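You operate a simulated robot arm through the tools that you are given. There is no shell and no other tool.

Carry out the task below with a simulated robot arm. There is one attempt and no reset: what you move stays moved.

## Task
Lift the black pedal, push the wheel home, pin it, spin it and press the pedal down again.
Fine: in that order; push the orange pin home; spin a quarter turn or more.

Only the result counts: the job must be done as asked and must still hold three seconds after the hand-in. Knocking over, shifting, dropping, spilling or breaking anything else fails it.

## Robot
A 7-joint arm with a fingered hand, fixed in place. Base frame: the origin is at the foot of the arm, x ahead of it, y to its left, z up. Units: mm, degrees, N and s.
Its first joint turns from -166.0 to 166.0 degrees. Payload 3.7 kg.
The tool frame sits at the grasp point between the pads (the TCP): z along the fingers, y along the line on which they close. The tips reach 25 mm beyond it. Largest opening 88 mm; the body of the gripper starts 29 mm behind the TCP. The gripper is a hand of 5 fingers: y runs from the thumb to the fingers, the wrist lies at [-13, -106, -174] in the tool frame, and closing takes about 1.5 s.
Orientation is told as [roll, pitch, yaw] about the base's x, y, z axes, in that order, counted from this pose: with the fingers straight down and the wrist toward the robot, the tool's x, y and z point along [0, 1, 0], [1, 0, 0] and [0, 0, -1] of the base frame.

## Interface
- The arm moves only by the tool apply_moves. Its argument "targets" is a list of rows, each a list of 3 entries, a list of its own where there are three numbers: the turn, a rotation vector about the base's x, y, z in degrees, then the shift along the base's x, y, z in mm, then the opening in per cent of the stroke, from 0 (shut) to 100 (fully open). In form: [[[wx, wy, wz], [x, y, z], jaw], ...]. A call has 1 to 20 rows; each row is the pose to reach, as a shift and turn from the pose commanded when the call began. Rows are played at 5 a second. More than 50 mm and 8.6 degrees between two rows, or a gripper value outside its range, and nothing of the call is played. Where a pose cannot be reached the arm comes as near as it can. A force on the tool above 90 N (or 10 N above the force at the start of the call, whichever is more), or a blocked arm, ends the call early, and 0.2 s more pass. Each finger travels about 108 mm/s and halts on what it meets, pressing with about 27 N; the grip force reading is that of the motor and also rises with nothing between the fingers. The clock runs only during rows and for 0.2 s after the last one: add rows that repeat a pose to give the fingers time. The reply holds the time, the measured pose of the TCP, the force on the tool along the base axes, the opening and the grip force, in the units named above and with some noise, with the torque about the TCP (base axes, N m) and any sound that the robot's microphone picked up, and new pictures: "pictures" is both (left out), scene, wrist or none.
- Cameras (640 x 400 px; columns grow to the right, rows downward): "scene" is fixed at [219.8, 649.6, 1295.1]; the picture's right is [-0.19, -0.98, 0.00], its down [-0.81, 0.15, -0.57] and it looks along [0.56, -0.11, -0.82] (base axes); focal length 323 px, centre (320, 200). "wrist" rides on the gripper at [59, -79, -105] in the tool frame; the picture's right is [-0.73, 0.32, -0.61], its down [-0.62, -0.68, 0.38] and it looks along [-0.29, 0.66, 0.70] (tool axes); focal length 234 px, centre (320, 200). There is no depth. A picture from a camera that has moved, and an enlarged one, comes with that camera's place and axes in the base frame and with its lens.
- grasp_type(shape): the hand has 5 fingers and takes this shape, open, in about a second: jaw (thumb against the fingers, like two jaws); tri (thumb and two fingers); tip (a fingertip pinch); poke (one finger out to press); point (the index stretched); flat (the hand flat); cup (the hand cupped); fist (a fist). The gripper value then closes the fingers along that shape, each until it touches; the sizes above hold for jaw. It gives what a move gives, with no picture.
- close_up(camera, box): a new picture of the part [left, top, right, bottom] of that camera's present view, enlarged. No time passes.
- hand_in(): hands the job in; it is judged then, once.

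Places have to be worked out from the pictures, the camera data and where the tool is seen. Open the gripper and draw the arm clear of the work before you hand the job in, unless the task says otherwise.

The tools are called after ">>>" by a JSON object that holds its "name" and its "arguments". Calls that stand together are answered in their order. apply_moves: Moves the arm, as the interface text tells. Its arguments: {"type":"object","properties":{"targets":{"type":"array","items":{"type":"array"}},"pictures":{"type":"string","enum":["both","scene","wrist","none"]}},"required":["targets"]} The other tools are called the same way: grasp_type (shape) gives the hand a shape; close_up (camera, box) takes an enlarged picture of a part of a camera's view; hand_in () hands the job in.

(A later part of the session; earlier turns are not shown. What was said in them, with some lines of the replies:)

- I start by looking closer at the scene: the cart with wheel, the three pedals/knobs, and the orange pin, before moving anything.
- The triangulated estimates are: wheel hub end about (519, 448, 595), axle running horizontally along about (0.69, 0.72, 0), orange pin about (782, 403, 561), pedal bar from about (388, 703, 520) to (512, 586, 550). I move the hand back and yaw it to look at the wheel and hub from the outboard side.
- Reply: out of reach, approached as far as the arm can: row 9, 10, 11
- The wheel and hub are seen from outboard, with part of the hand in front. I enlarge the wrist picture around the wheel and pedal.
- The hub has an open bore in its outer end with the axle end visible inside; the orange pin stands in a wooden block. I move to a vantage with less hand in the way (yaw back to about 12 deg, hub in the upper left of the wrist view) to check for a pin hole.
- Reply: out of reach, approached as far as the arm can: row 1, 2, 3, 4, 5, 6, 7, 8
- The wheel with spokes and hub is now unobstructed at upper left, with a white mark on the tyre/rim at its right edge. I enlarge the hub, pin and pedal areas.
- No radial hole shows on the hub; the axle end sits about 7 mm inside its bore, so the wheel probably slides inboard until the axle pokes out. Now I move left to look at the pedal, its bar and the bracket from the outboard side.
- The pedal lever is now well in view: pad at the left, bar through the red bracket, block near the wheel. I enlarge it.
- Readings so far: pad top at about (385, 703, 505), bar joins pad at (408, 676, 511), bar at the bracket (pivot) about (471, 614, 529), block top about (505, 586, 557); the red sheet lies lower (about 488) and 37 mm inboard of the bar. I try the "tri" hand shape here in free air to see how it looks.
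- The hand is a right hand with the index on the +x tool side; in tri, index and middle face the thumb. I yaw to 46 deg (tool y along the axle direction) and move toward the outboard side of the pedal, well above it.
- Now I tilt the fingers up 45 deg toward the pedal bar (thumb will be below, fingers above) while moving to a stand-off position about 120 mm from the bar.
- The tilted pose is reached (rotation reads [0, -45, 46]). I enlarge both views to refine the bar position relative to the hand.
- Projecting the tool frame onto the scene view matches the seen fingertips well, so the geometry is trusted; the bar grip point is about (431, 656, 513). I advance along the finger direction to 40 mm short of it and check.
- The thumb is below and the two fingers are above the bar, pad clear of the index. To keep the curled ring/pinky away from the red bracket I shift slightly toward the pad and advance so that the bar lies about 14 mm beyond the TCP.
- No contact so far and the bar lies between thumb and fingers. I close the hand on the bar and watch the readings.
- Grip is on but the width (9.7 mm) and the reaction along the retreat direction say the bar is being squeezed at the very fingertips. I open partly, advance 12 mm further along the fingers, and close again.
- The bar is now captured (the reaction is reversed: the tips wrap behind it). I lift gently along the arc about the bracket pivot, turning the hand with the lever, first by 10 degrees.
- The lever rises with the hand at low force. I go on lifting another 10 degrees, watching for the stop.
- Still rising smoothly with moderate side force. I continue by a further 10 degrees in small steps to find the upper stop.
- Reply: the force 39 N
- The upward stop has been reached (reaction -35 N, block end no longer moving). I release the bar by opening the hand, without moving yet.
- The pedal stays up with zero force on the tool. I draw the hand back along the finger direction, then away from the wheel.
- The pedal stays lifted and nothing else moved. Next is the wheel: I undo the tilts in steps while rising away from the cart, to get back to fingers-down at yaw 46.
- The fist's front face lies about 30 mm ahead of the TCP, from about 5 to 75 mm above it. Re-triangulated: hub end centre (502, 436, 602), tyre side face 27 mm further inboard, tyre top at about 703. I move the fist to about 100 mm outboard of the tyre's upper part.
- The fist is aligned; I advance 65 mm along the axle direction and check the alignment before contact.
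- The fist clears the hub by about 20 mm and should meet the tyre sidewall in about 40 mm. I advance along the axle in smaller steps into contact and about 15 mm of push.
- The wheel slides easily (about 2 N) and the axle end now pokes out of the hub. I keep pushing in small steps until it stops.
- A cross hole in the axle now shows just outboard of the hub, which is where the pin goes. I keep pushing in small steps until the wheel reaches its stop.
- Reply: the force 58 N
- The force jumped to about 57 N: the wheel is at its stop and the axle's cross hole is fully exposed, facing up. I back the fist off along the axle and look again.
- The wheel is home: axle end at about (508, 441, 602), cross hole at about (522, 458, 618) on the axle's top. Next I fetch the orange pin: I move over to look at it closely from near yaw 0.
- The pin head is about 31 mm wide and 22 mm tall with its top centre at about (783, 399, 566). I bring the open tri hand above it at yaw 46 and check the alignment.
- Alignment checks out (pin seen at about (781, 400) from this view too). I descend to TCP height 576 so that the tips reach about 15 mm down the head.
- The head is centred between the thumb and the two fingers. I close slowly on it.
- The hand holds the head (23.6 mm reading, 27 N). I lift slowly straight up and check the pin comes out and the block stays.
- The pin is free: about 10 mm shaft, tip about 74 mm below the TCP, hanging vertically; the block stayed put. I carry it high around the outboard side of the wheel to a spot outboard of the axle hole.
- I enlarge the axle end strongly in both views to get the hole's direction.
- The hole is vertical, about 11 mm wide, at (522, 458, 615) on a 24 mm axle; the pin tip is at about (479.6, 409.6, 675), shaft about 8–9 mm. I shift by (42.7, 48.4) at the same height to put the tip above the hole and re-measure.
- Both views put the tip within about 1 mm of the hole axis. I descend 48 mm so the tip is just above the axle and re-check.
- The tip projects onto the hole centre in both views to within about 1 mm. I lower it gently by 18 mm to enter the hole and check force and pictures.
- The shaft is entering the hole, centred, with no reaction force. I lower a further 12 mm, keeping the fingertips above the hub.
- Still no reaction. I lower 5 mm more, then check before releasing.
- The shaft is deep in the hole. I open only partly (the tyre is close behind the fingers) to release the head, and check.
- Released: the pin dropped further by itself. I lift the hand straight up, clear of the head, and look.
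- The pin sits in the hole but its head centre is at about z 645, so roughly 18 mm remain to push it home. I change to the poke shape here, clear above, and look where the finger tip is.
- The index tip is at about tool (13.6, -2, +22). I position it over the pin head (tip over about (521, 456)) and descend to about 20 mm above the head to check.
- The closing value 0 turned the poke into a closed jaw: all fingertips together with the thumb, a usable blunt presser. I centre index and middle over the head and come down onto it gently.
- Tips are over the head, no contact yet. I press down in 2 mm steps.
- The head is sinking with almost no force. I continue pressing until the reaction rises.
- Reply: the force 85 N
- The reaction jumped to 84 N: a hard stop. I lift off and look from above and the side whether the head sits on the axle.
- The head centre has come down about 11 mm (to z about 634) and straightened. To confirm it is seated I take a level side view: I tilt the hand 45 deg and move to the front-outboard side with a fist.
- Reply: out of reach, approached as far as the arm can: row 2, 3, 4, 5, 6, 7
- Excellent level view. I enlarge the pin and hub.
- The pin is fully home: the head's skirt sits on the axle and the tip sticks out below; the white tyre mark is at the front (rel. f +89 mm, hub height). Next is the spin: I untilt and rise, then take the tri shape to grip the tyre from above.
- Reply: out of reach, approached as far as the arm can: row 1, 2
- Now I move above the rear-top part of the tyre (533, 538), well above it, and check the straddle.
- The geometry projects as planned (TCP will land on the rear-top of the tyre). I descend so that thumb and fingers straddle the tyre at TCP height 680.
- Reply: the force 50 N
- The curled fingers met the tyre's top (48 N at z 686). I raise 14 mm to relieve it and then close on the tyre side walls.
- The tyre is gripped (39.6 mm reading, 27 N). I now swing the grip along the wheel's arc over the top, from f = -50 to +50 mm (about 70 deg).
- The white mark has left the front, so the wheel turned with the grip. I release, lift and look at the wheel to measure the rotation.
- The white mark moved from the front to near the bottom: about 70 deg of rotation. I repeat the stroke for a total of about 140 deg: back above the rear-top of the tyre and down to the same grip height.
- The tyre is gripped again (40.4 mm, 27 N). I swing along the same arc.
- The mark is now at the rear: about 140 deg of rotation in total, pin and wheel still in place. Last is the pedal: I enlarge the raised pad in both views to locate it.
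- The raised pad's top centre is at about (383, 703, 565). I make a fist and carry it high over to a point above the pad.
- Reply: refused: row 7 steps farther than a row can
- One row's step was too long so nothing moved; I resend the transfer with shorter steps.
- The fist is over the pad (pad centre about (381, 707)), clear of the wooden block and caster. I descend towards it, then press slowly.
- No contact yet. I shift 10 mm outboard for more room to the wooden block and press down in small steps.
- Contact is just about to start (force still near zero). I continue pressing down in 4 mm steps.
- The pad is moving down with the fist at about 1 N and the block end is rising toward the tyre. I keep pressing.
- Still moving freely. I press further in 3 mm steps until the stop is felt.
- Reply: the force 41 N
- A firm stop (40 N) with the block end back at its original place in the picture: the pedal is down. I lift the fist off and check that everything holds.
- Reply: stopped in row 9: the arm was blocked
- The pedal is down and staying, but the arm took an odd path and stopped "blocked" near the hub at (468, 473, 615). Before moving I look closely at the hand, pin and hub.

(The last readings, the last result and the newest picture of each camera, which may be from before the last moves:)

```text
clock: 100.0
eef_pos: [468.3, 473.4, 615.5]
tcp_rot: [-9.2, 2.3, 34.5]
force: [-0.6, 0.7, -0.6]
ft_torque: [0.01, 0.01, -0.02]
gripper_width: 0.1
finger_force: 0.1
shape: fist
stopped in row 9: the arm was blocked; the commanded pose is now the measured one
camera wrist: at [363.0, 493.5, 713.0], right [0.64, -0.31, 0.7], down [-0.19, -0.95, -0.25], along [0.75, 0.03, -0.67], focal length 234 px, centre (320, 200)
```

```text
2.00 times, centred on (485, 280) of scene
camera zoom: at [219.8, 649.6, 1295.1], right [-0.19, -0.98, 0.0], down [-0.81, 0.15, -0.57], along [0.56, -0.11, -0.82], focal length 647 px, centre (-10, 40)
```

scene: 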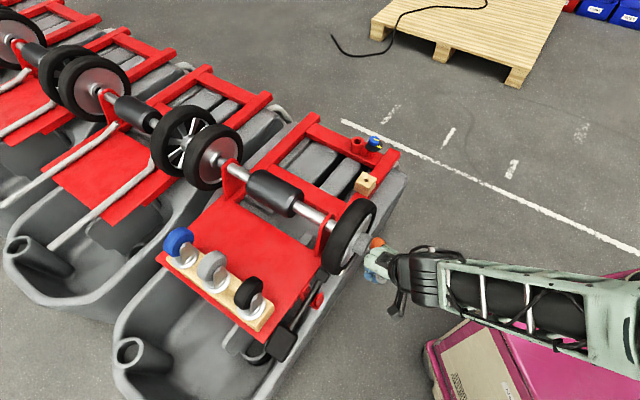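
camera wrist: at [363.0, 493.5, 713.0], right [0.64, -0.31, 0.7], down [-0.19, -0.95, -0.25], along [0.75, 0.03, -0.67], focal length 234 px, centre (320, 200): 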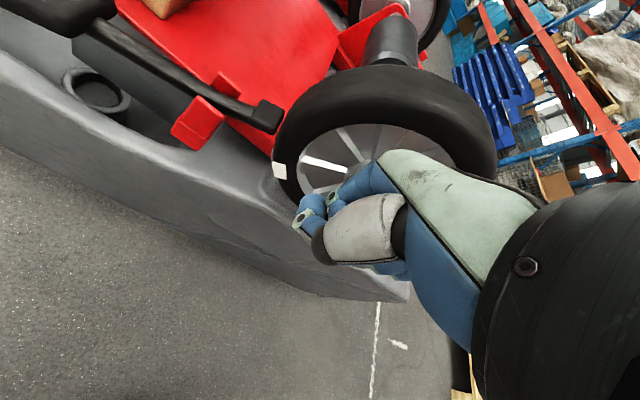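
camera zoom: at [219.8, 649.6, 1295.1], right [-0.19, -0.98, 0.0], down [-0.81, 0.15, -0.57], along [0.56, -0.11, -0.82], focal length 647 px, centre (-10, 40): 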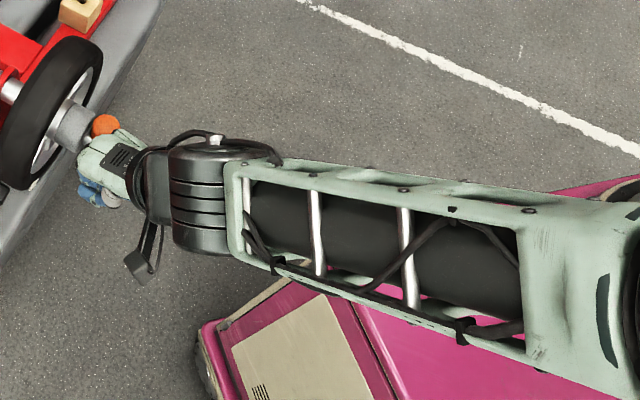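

The pin is still seated and the wheel unmoved; the hand's little-finger side rests near the axle end. I back away outboard in small steps and check that the arm follows.

>>> {"name": "apply_moves", "arguments": {"targets": [[[0, 0, 0], [-5, -4, 0], 0], [[0, 0, 0], [-10, -9, 0], 0], [[0, 0, 0], [-16, -15, 0], 0], [[0, 0, 0], [-22, -21, 2], 0], [[0, 0, 0], [-22, -21, 2], 0]], "pictures": "both"}}

>>> {"name": "close_up", "arguments": {"camera": "scene", "box": [335, 200, 425, 280]}}

```text
clock: 101.4
eef_pos: [485.9, 434.6, 613.2]
tcp_rot: [-10.2, 2.2, 30.4]
force: [-0.2, -0.3, 0.0]
ft_torque: [-0.01, 0.0, -0.02]
gripper_width: 0.0
finger_force: 0.1
shape: fist
stopped in row 5: the arm was blocked; the commanded pose is now the measured one
camera wrist: at [381.0, 462.9, 708.2], right [0.61, -0.35, 0.71], down [-0.25, -0.94, -0.24], along [0.75, -0.03, -0.66], focal length 234 px, centre (320, 200)
```

scene: 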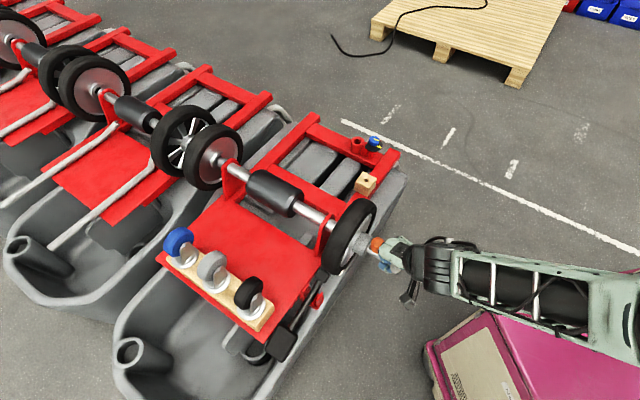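
wrist: 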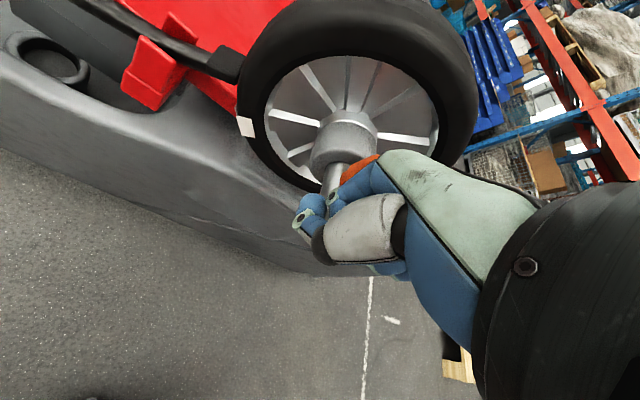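

```text
5.00 times, centred on (380, 240) of scene
camera zoom: at [219.8, 649.6, 1295.1], right [-0.19, -0.98, 0.0], down [-0.81, 0.15, -0.57], along [0.56, -0.11, -0.82], focal length 1616 px, centre (20, 0)
```

zoom: 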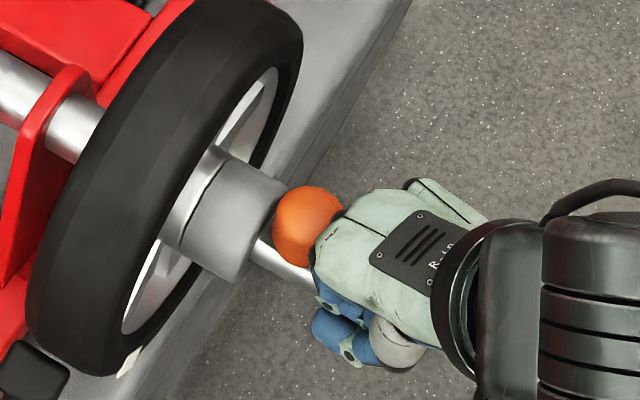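

The arm is not following properly (it moved sideways instead), so its linkage may be at a limit or touching something. I look at the whole arm and the pink cabinet before any further move.

>>> {"name": "close_up", "arguments": {"camera": "scene", "box": [360, 200, 640, 400]}}

>>> {"name": "close_up", "arguments": {"camera": "wrist", "box": [240, 80, 440, 280]}}

```text
2.00 times, centred on (500, 300) of scene
camera zoom: at [219.8, 649.6, 1295.1], right [-0.19, -0.98, 0.0], down [-0.81, 0.15, -0.57], along [0.56, -0.11, -0.82], focal length 647 px, centre (-40, 0)
```

zoom: 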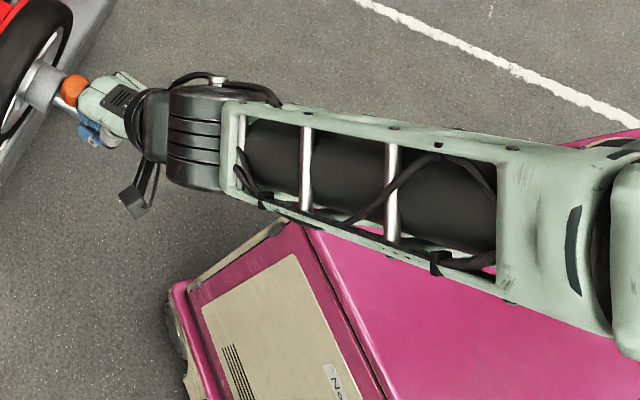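

```text
2.00 times, centred on (340, 180) of wrist
camera zoom: at [381.0, 462.9, 708.2], right [0.61, -0.35, 0.71], down [-0.25, -0.94, -0.24], along [0.75, -0.03, -0.66], focal length 468 px, centre (280, 240)
```

zoom: 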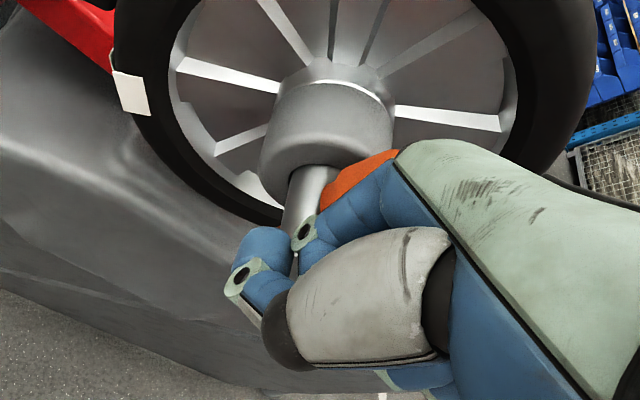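

The pin and wheel look intact and the tool force is nearly zero. I test the arm's response with one tiny upward step.

>>> {"name": "apply_moves", "arguments": {"targets": [[[0, 0, 0], [-2, -2, 4], 0]], "pictures": "none"}}

>>> {"name": "close_up", "arguments": {"camera": "scene", "box": [335, 200, 425, 280]}}

```text
clock: 101.8
eef_pos: [485.4, 432.2, 612.8]
tcp_rot: [-10.6, 2.3, 30.2]
force: [0.5, -0.1, -0.3]
ft_torque: [0.04, 0.04, 0.0]
gripper_width: 0.0
finger_force: 0.0
shape: fist
```

```text
5.00 times, centred on (380, 240) of scene
camera zoom: at [219.8, 649.6, 1295.1], right [-0.19, -0.98, 0.0], down [-0.81, 0.15, -0.57], along [0.56, -0.11, -0.82], focal length 1616 px, centre (20, 0)
```

zoom: 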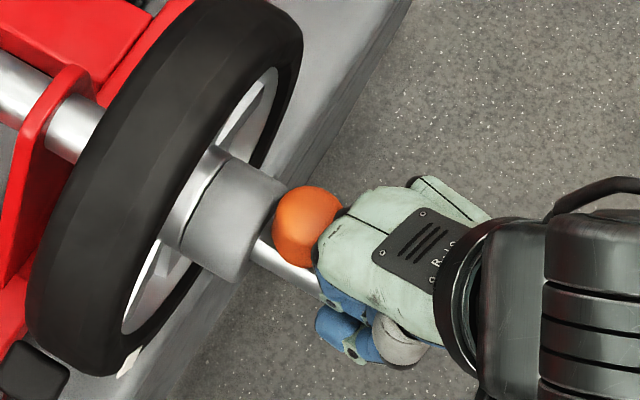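

A small response without blocking. I hold for a moment to see where it settles.

>>> {"name": "apply_moves", "arguments": {"targets": [[[0, 0, 0], [0, 0, 0], 0], [[0, 0, 0], [0, 0, 0], 0]], "pictures": "none"}}

```text
clock: 102.4
eef_pos: [485.3, 430.8, 611.9]
tcp_rot: [-10.5, 2.5, 30.2]
force: [0.0, -0.1, 1.1]
ft_torque: [0.02, 0.0, 0.0]
gripper_width: 0.1
finger_force: 0.2
shape: fist
```

The arm settled about 5 mm below the command with no force on the tool. I try a slow upward move, which takes the hand away from the axle and pin.

>>> {"name": "apply_moves", "arguments": {"targets": [[[0, 0, 0], [-1, -1, 5], 0], [[0, 0, 0], [-2, -2, 10], 0], [[0, 0, 0], [-3, -3, 15], 0], [[0, 0, 0], [-3, -3, 15], 0]], "pictures": "scene"}}

>>> {"name": "close_up", "arguments": {"camera": "scene", "box": [335, 200, 425, 280]}}

```text
clock: 103.6
eef_pos: [499.3, 416.4, 622.0]
tcp_rot: [-12.0, 2.3, 28.3]
force: [0.5, -0.1, 0.3]
ft_torque: [0.0, 0.05, 0.03]
gripper_width: 0.2
finger_force: 0.0
shape: fist
stopped in row 4: the arm was blocked; the commanded pose is now the measured one
```

scene: 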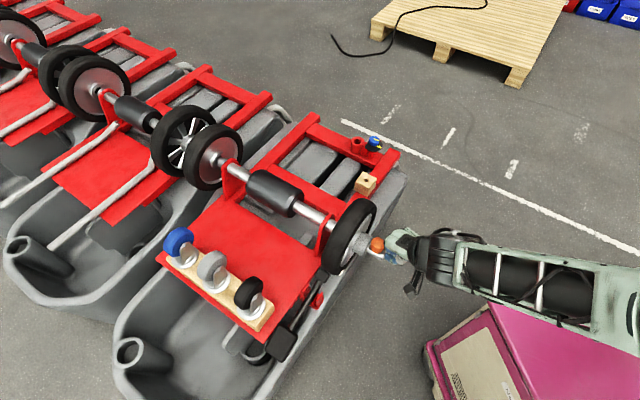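

```text
5.00 times, centred on (380, 240) of scene
camera zoom: at [219.8, 649.6, 1295.1], right [-0.19, -0.98, 0.0], down [-0.81, 0.15, -0.57], along [0.56, -0.11, -0.82], focal length 1616 px, centre (20, 0)
```

zoom: 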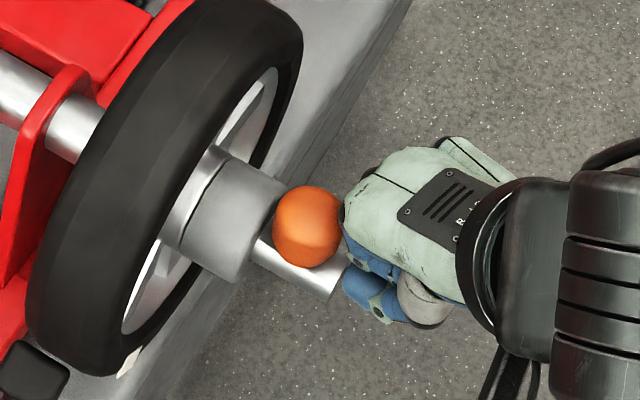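

The hand is drifting along +f and up, clear of the pin, so that direction is free. I follow it: further along the front and up, away from the wheel.

>>> {"name": "apply_moves", "arguments": {"targets": [[[0, 0, 0], [5, -10, 5], 0], [[0, 0, 0], [10, -20, 10], 0], [[0, 0, 0], [15, -32, 16], 0], [[0, 0, 0], [18, -42, 22], 0], [[0, 0, 0], [18, -42, 22], 0]], "pictures": "scene"}}

>>> {"name": "close_up", "arguments": {"camera": "scene", "box": [335, 200, 425, 280]}}

```text
clock: 104.8
eef_pos: [514.7, 375.6, 631.8]
tcp_rot: [-14.3, 2.4, 28.5]
force: [-0.7, 0.3, -0.4]
ft_torque: [-0.01, 0.01, -0.01]
gripper_width: 0.3
finger_force: 0.1
shape: fist
```

scene: 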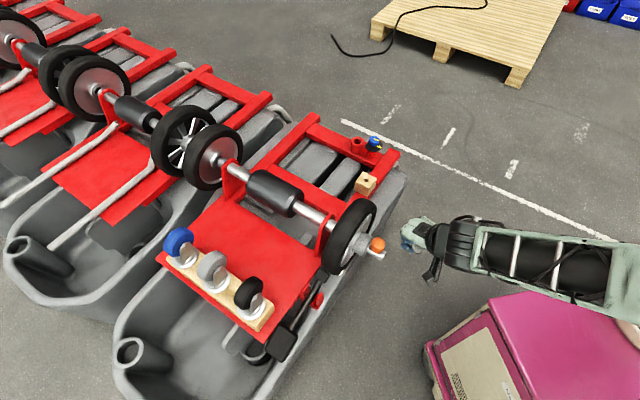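

```text
5.00 times, centred on (380, 240) of scene
camera zoom: at [219.8, 649.6, 1295.1], right [-0.19, -0.98, 0.0], down [-0.81, 0.15, -0.57], along [0.56, -0.11, -0.82], focal length 1616 px, centre (20, 0)
```

zoom: 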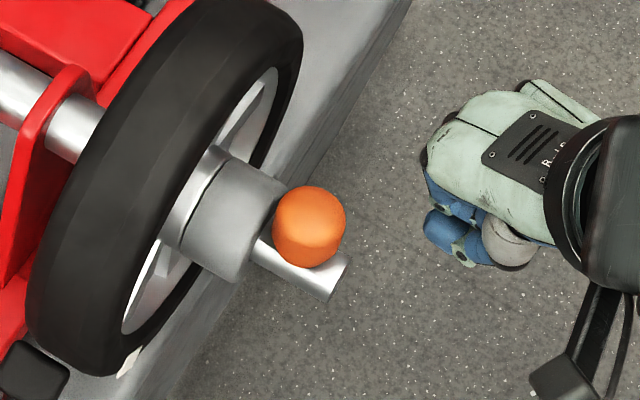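

The hand is now clear; the pin stands seated, the wheel and mark unchanged. I carry on away from the cart and upward.

>>> {"name": "apply_moves", "arguments": {"targets": [[[0, 0, 0], [0, -20, 15], 0], [[0, 0, 0], [0, -42, 32], 0], [[0, 0, 0], [-5, -65, 50], 0], [[0, 0, 0], [-10, -90, 70], 0], [[0, 0, 0], [-10, -90, 70], 0]], "pictures": "scene"}}

>>> {"name": "close_up", "arguments": {"camera": "scene", "box": [400, 230, 640, 400]}}

```text
clock: 105.5
eef_pos: [555.1, 276.2, 655.5]
tcp_rot: [-21.5, 2.2, 22.9]
force: [0.1, -0.2, 0.1]
ft_torque: [-0.01, 0.01, -0.03]
gripper_width: 0.0
finger_force: 0.2
shape: fist
stopped in row 3: the arm was blocked; the commanded pose is now the measured one
```

scene: 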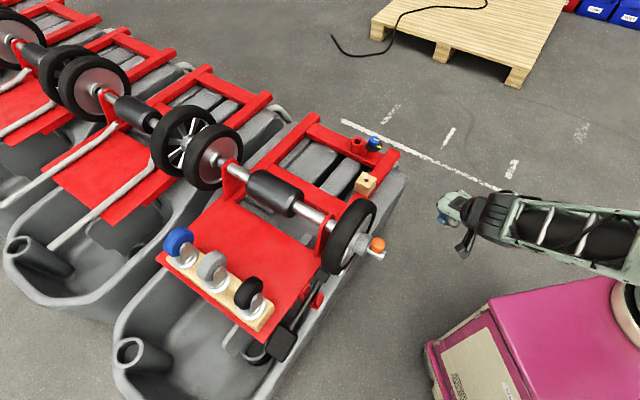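

```text
2.35 times, centred on (520, 315) of scene
camera zoom: at [219.8, 649.6, 1295.1], right [-0.19, -0.98, 0.0], down [-0.81, 0.15, -0.57], along [0.56, -0.11, -0.82], focal length 761 px, centre (-151, -71)
```

zoom: 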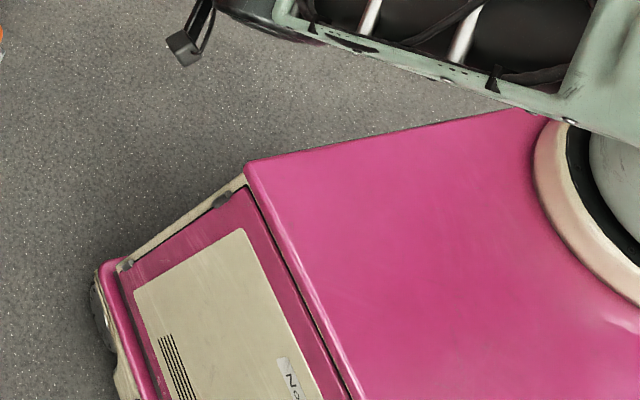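

The hand is well clear of the cart now; pedal, wheel and pin pictures match the finished state. I let the arm hold still and then open the hand.

>>> {"name": "apply_moves", "arguments": {"targets": [[[0, 0, 0], [0, 0, 0], 0], [[0, 0, 0], [0, 0, 0], 0]], "pictures": "both"}}

```text
clock: 106.1
eef_pos: [553.5, 278.7, 653.8]
tcp_rot: [-21.2, 2.2, 23.2]
force: [0.5, -0.2, -0.2]
ft_torque: [-0.02, 0.05, 0.03]
gripper_width: 0.0
finger_force: 0.1
shape: fist
camera wrist: at [446.6, 334.4, 733.0], right [0.51, -0.28, 0.82], down [-0.35, -0.93, -0.1], along [0.79, -0.23, -0.57], focal length 234 px, centre (320, 200)
```

scene: 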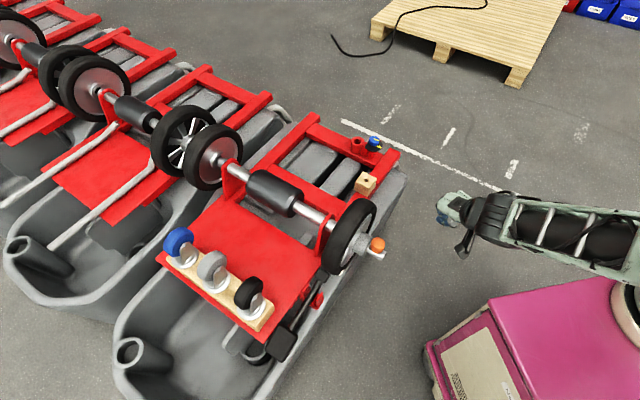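
wrist: 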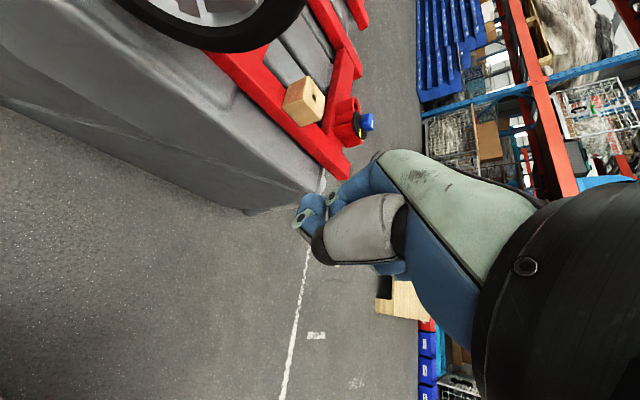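

The arm holds steady. I open the hand (jaw shape) and take final close-ups of pedal, wheel and pin.

>>> {"name": "grasp_type", "arguments": {"shape": "jaw"}}

>>> {"name": "close_up", "arguments": {"camera": "scene", "box": [290, 190, 430, 300]}}

>>> {"name": "close_up", "arguments": {"camera": "scene", "box": [230, 250, 350, 370]}}

>>> {"name": "close_up", "arguments": {"camera": "scene", "box": [350, 226, 394, 260]}}

>>> {"name": "close_up", "arguments": {"camera": "scene", "box": [320, 120, 420, 200]}}

```text
clock: 107.0
eef_pos: [553.0, 276.8, 654.2]
tcp_rot: [-21.4, 2.1, 23.2]
force: [-0.6, -0.7, 0.3]
ft_torque: [0.01, 0.01, 0.02]
gripper_width: 87.8
finger_force: 0.1
shape: jaw
```

```text
3.64 times, centred on (360, 245) of scene
camera zoom: at [219.8, 649.6, 1295.1], right [-0.19, -0.98, 0.0], down [-0.81, 0.15, -0.57], along [0.56, -0.11, -0.82], focal length 1176 px, centre (174, 36)
```

zoom: 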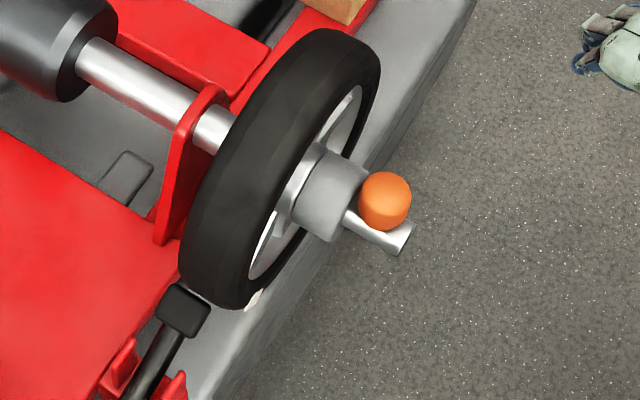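

```text
3.33 times, centred on (290, 310) of scene
camera zoom: at [219.8, 649.6, 1295.1], right [-0.19, -0.98, 0.0], down [-0.81, 0.15, -0.57], along [0.56, -0.11, -0.82], focal length 1078 px, centre (420, -167)
```

zoom: 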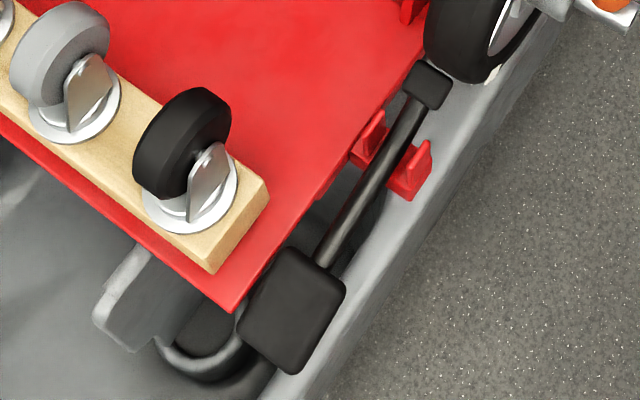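

```text
11.76 times, centred on (372, 243) of scene
camera zoom: at [219.8, 649.6, 1295.1], right [-0.19, -0.98, 0.0], down [-0.81, 0.15, -0.57], along [0.56, -0.11, -0.82], focal length 3804 px, centre (-292, -306)
```

zoom: 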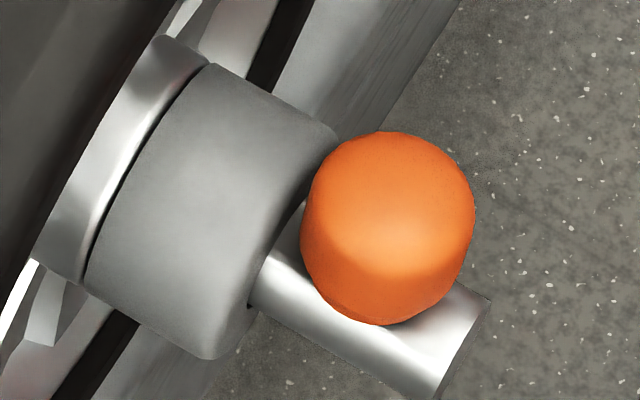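

```text
5.00 times, centred on (370, 160) of scene
camera zoom: at [219.8, 649.6, 1295.1], right [-0.19, -0.98, 0.0], down [-0.81, 0.15, -0.57], along [0.56, -0.11, -0.82], focal length 1616 px, centre (70, 400)
```

zoom: 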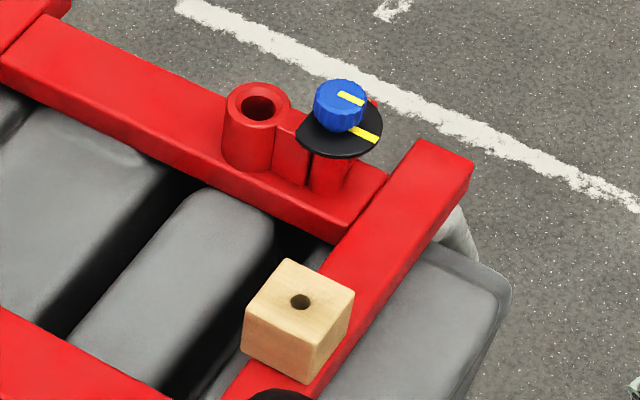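

Everything matches the finished state: pedal down as at the start, wheel home, orange pin seated, wheel turned about 140 deg (mark now at the rear), block and knob untouched, and the open hand is clear of the cart. I hand the job in.

>>> {"name": "hand_in", "arguments": {}}

```text
The job is handed in.
```

I carried out all five steps in the order you asked and handed the job in. I don't have the judge's verdict.

| Step | What the readings and pictures show |
|---|---|
| Lift the black pedal | Raised to its upper stop. It stayed up when released. |
| Push the wheel home | Slid along the axle to a hard stop at about 57 N, which exposed the cross hole. |
| Pin it | Orange pin placed in the hole and pressed to a hard stop at about 84 N. A level view showed the head on the axle and the tip through the other side. |
| Spin it | Two grips of the tyre gave about 140° in total, judged from the white mark on the tyre. |
| Press the pedal down | Pressed to a firm stop at about 40 N. The pad and block are back where they were at the start. |

**Trouble on the way out:** after the pedal press the arm took an unexpected path and was reported blocked, with the hand close to the axle and pin. I worked it clear in small steps with almost no force on the hand. Close-ups afterwards showed the pin, wheel, tyre mark and pedal unchanged. The wooden block and blue knob also looked untouched.

**How I left the arm:** the hand is open, roughly 160 mm from the wheel and tilted about 21°, because the arm would not follow commands cleanly any further.
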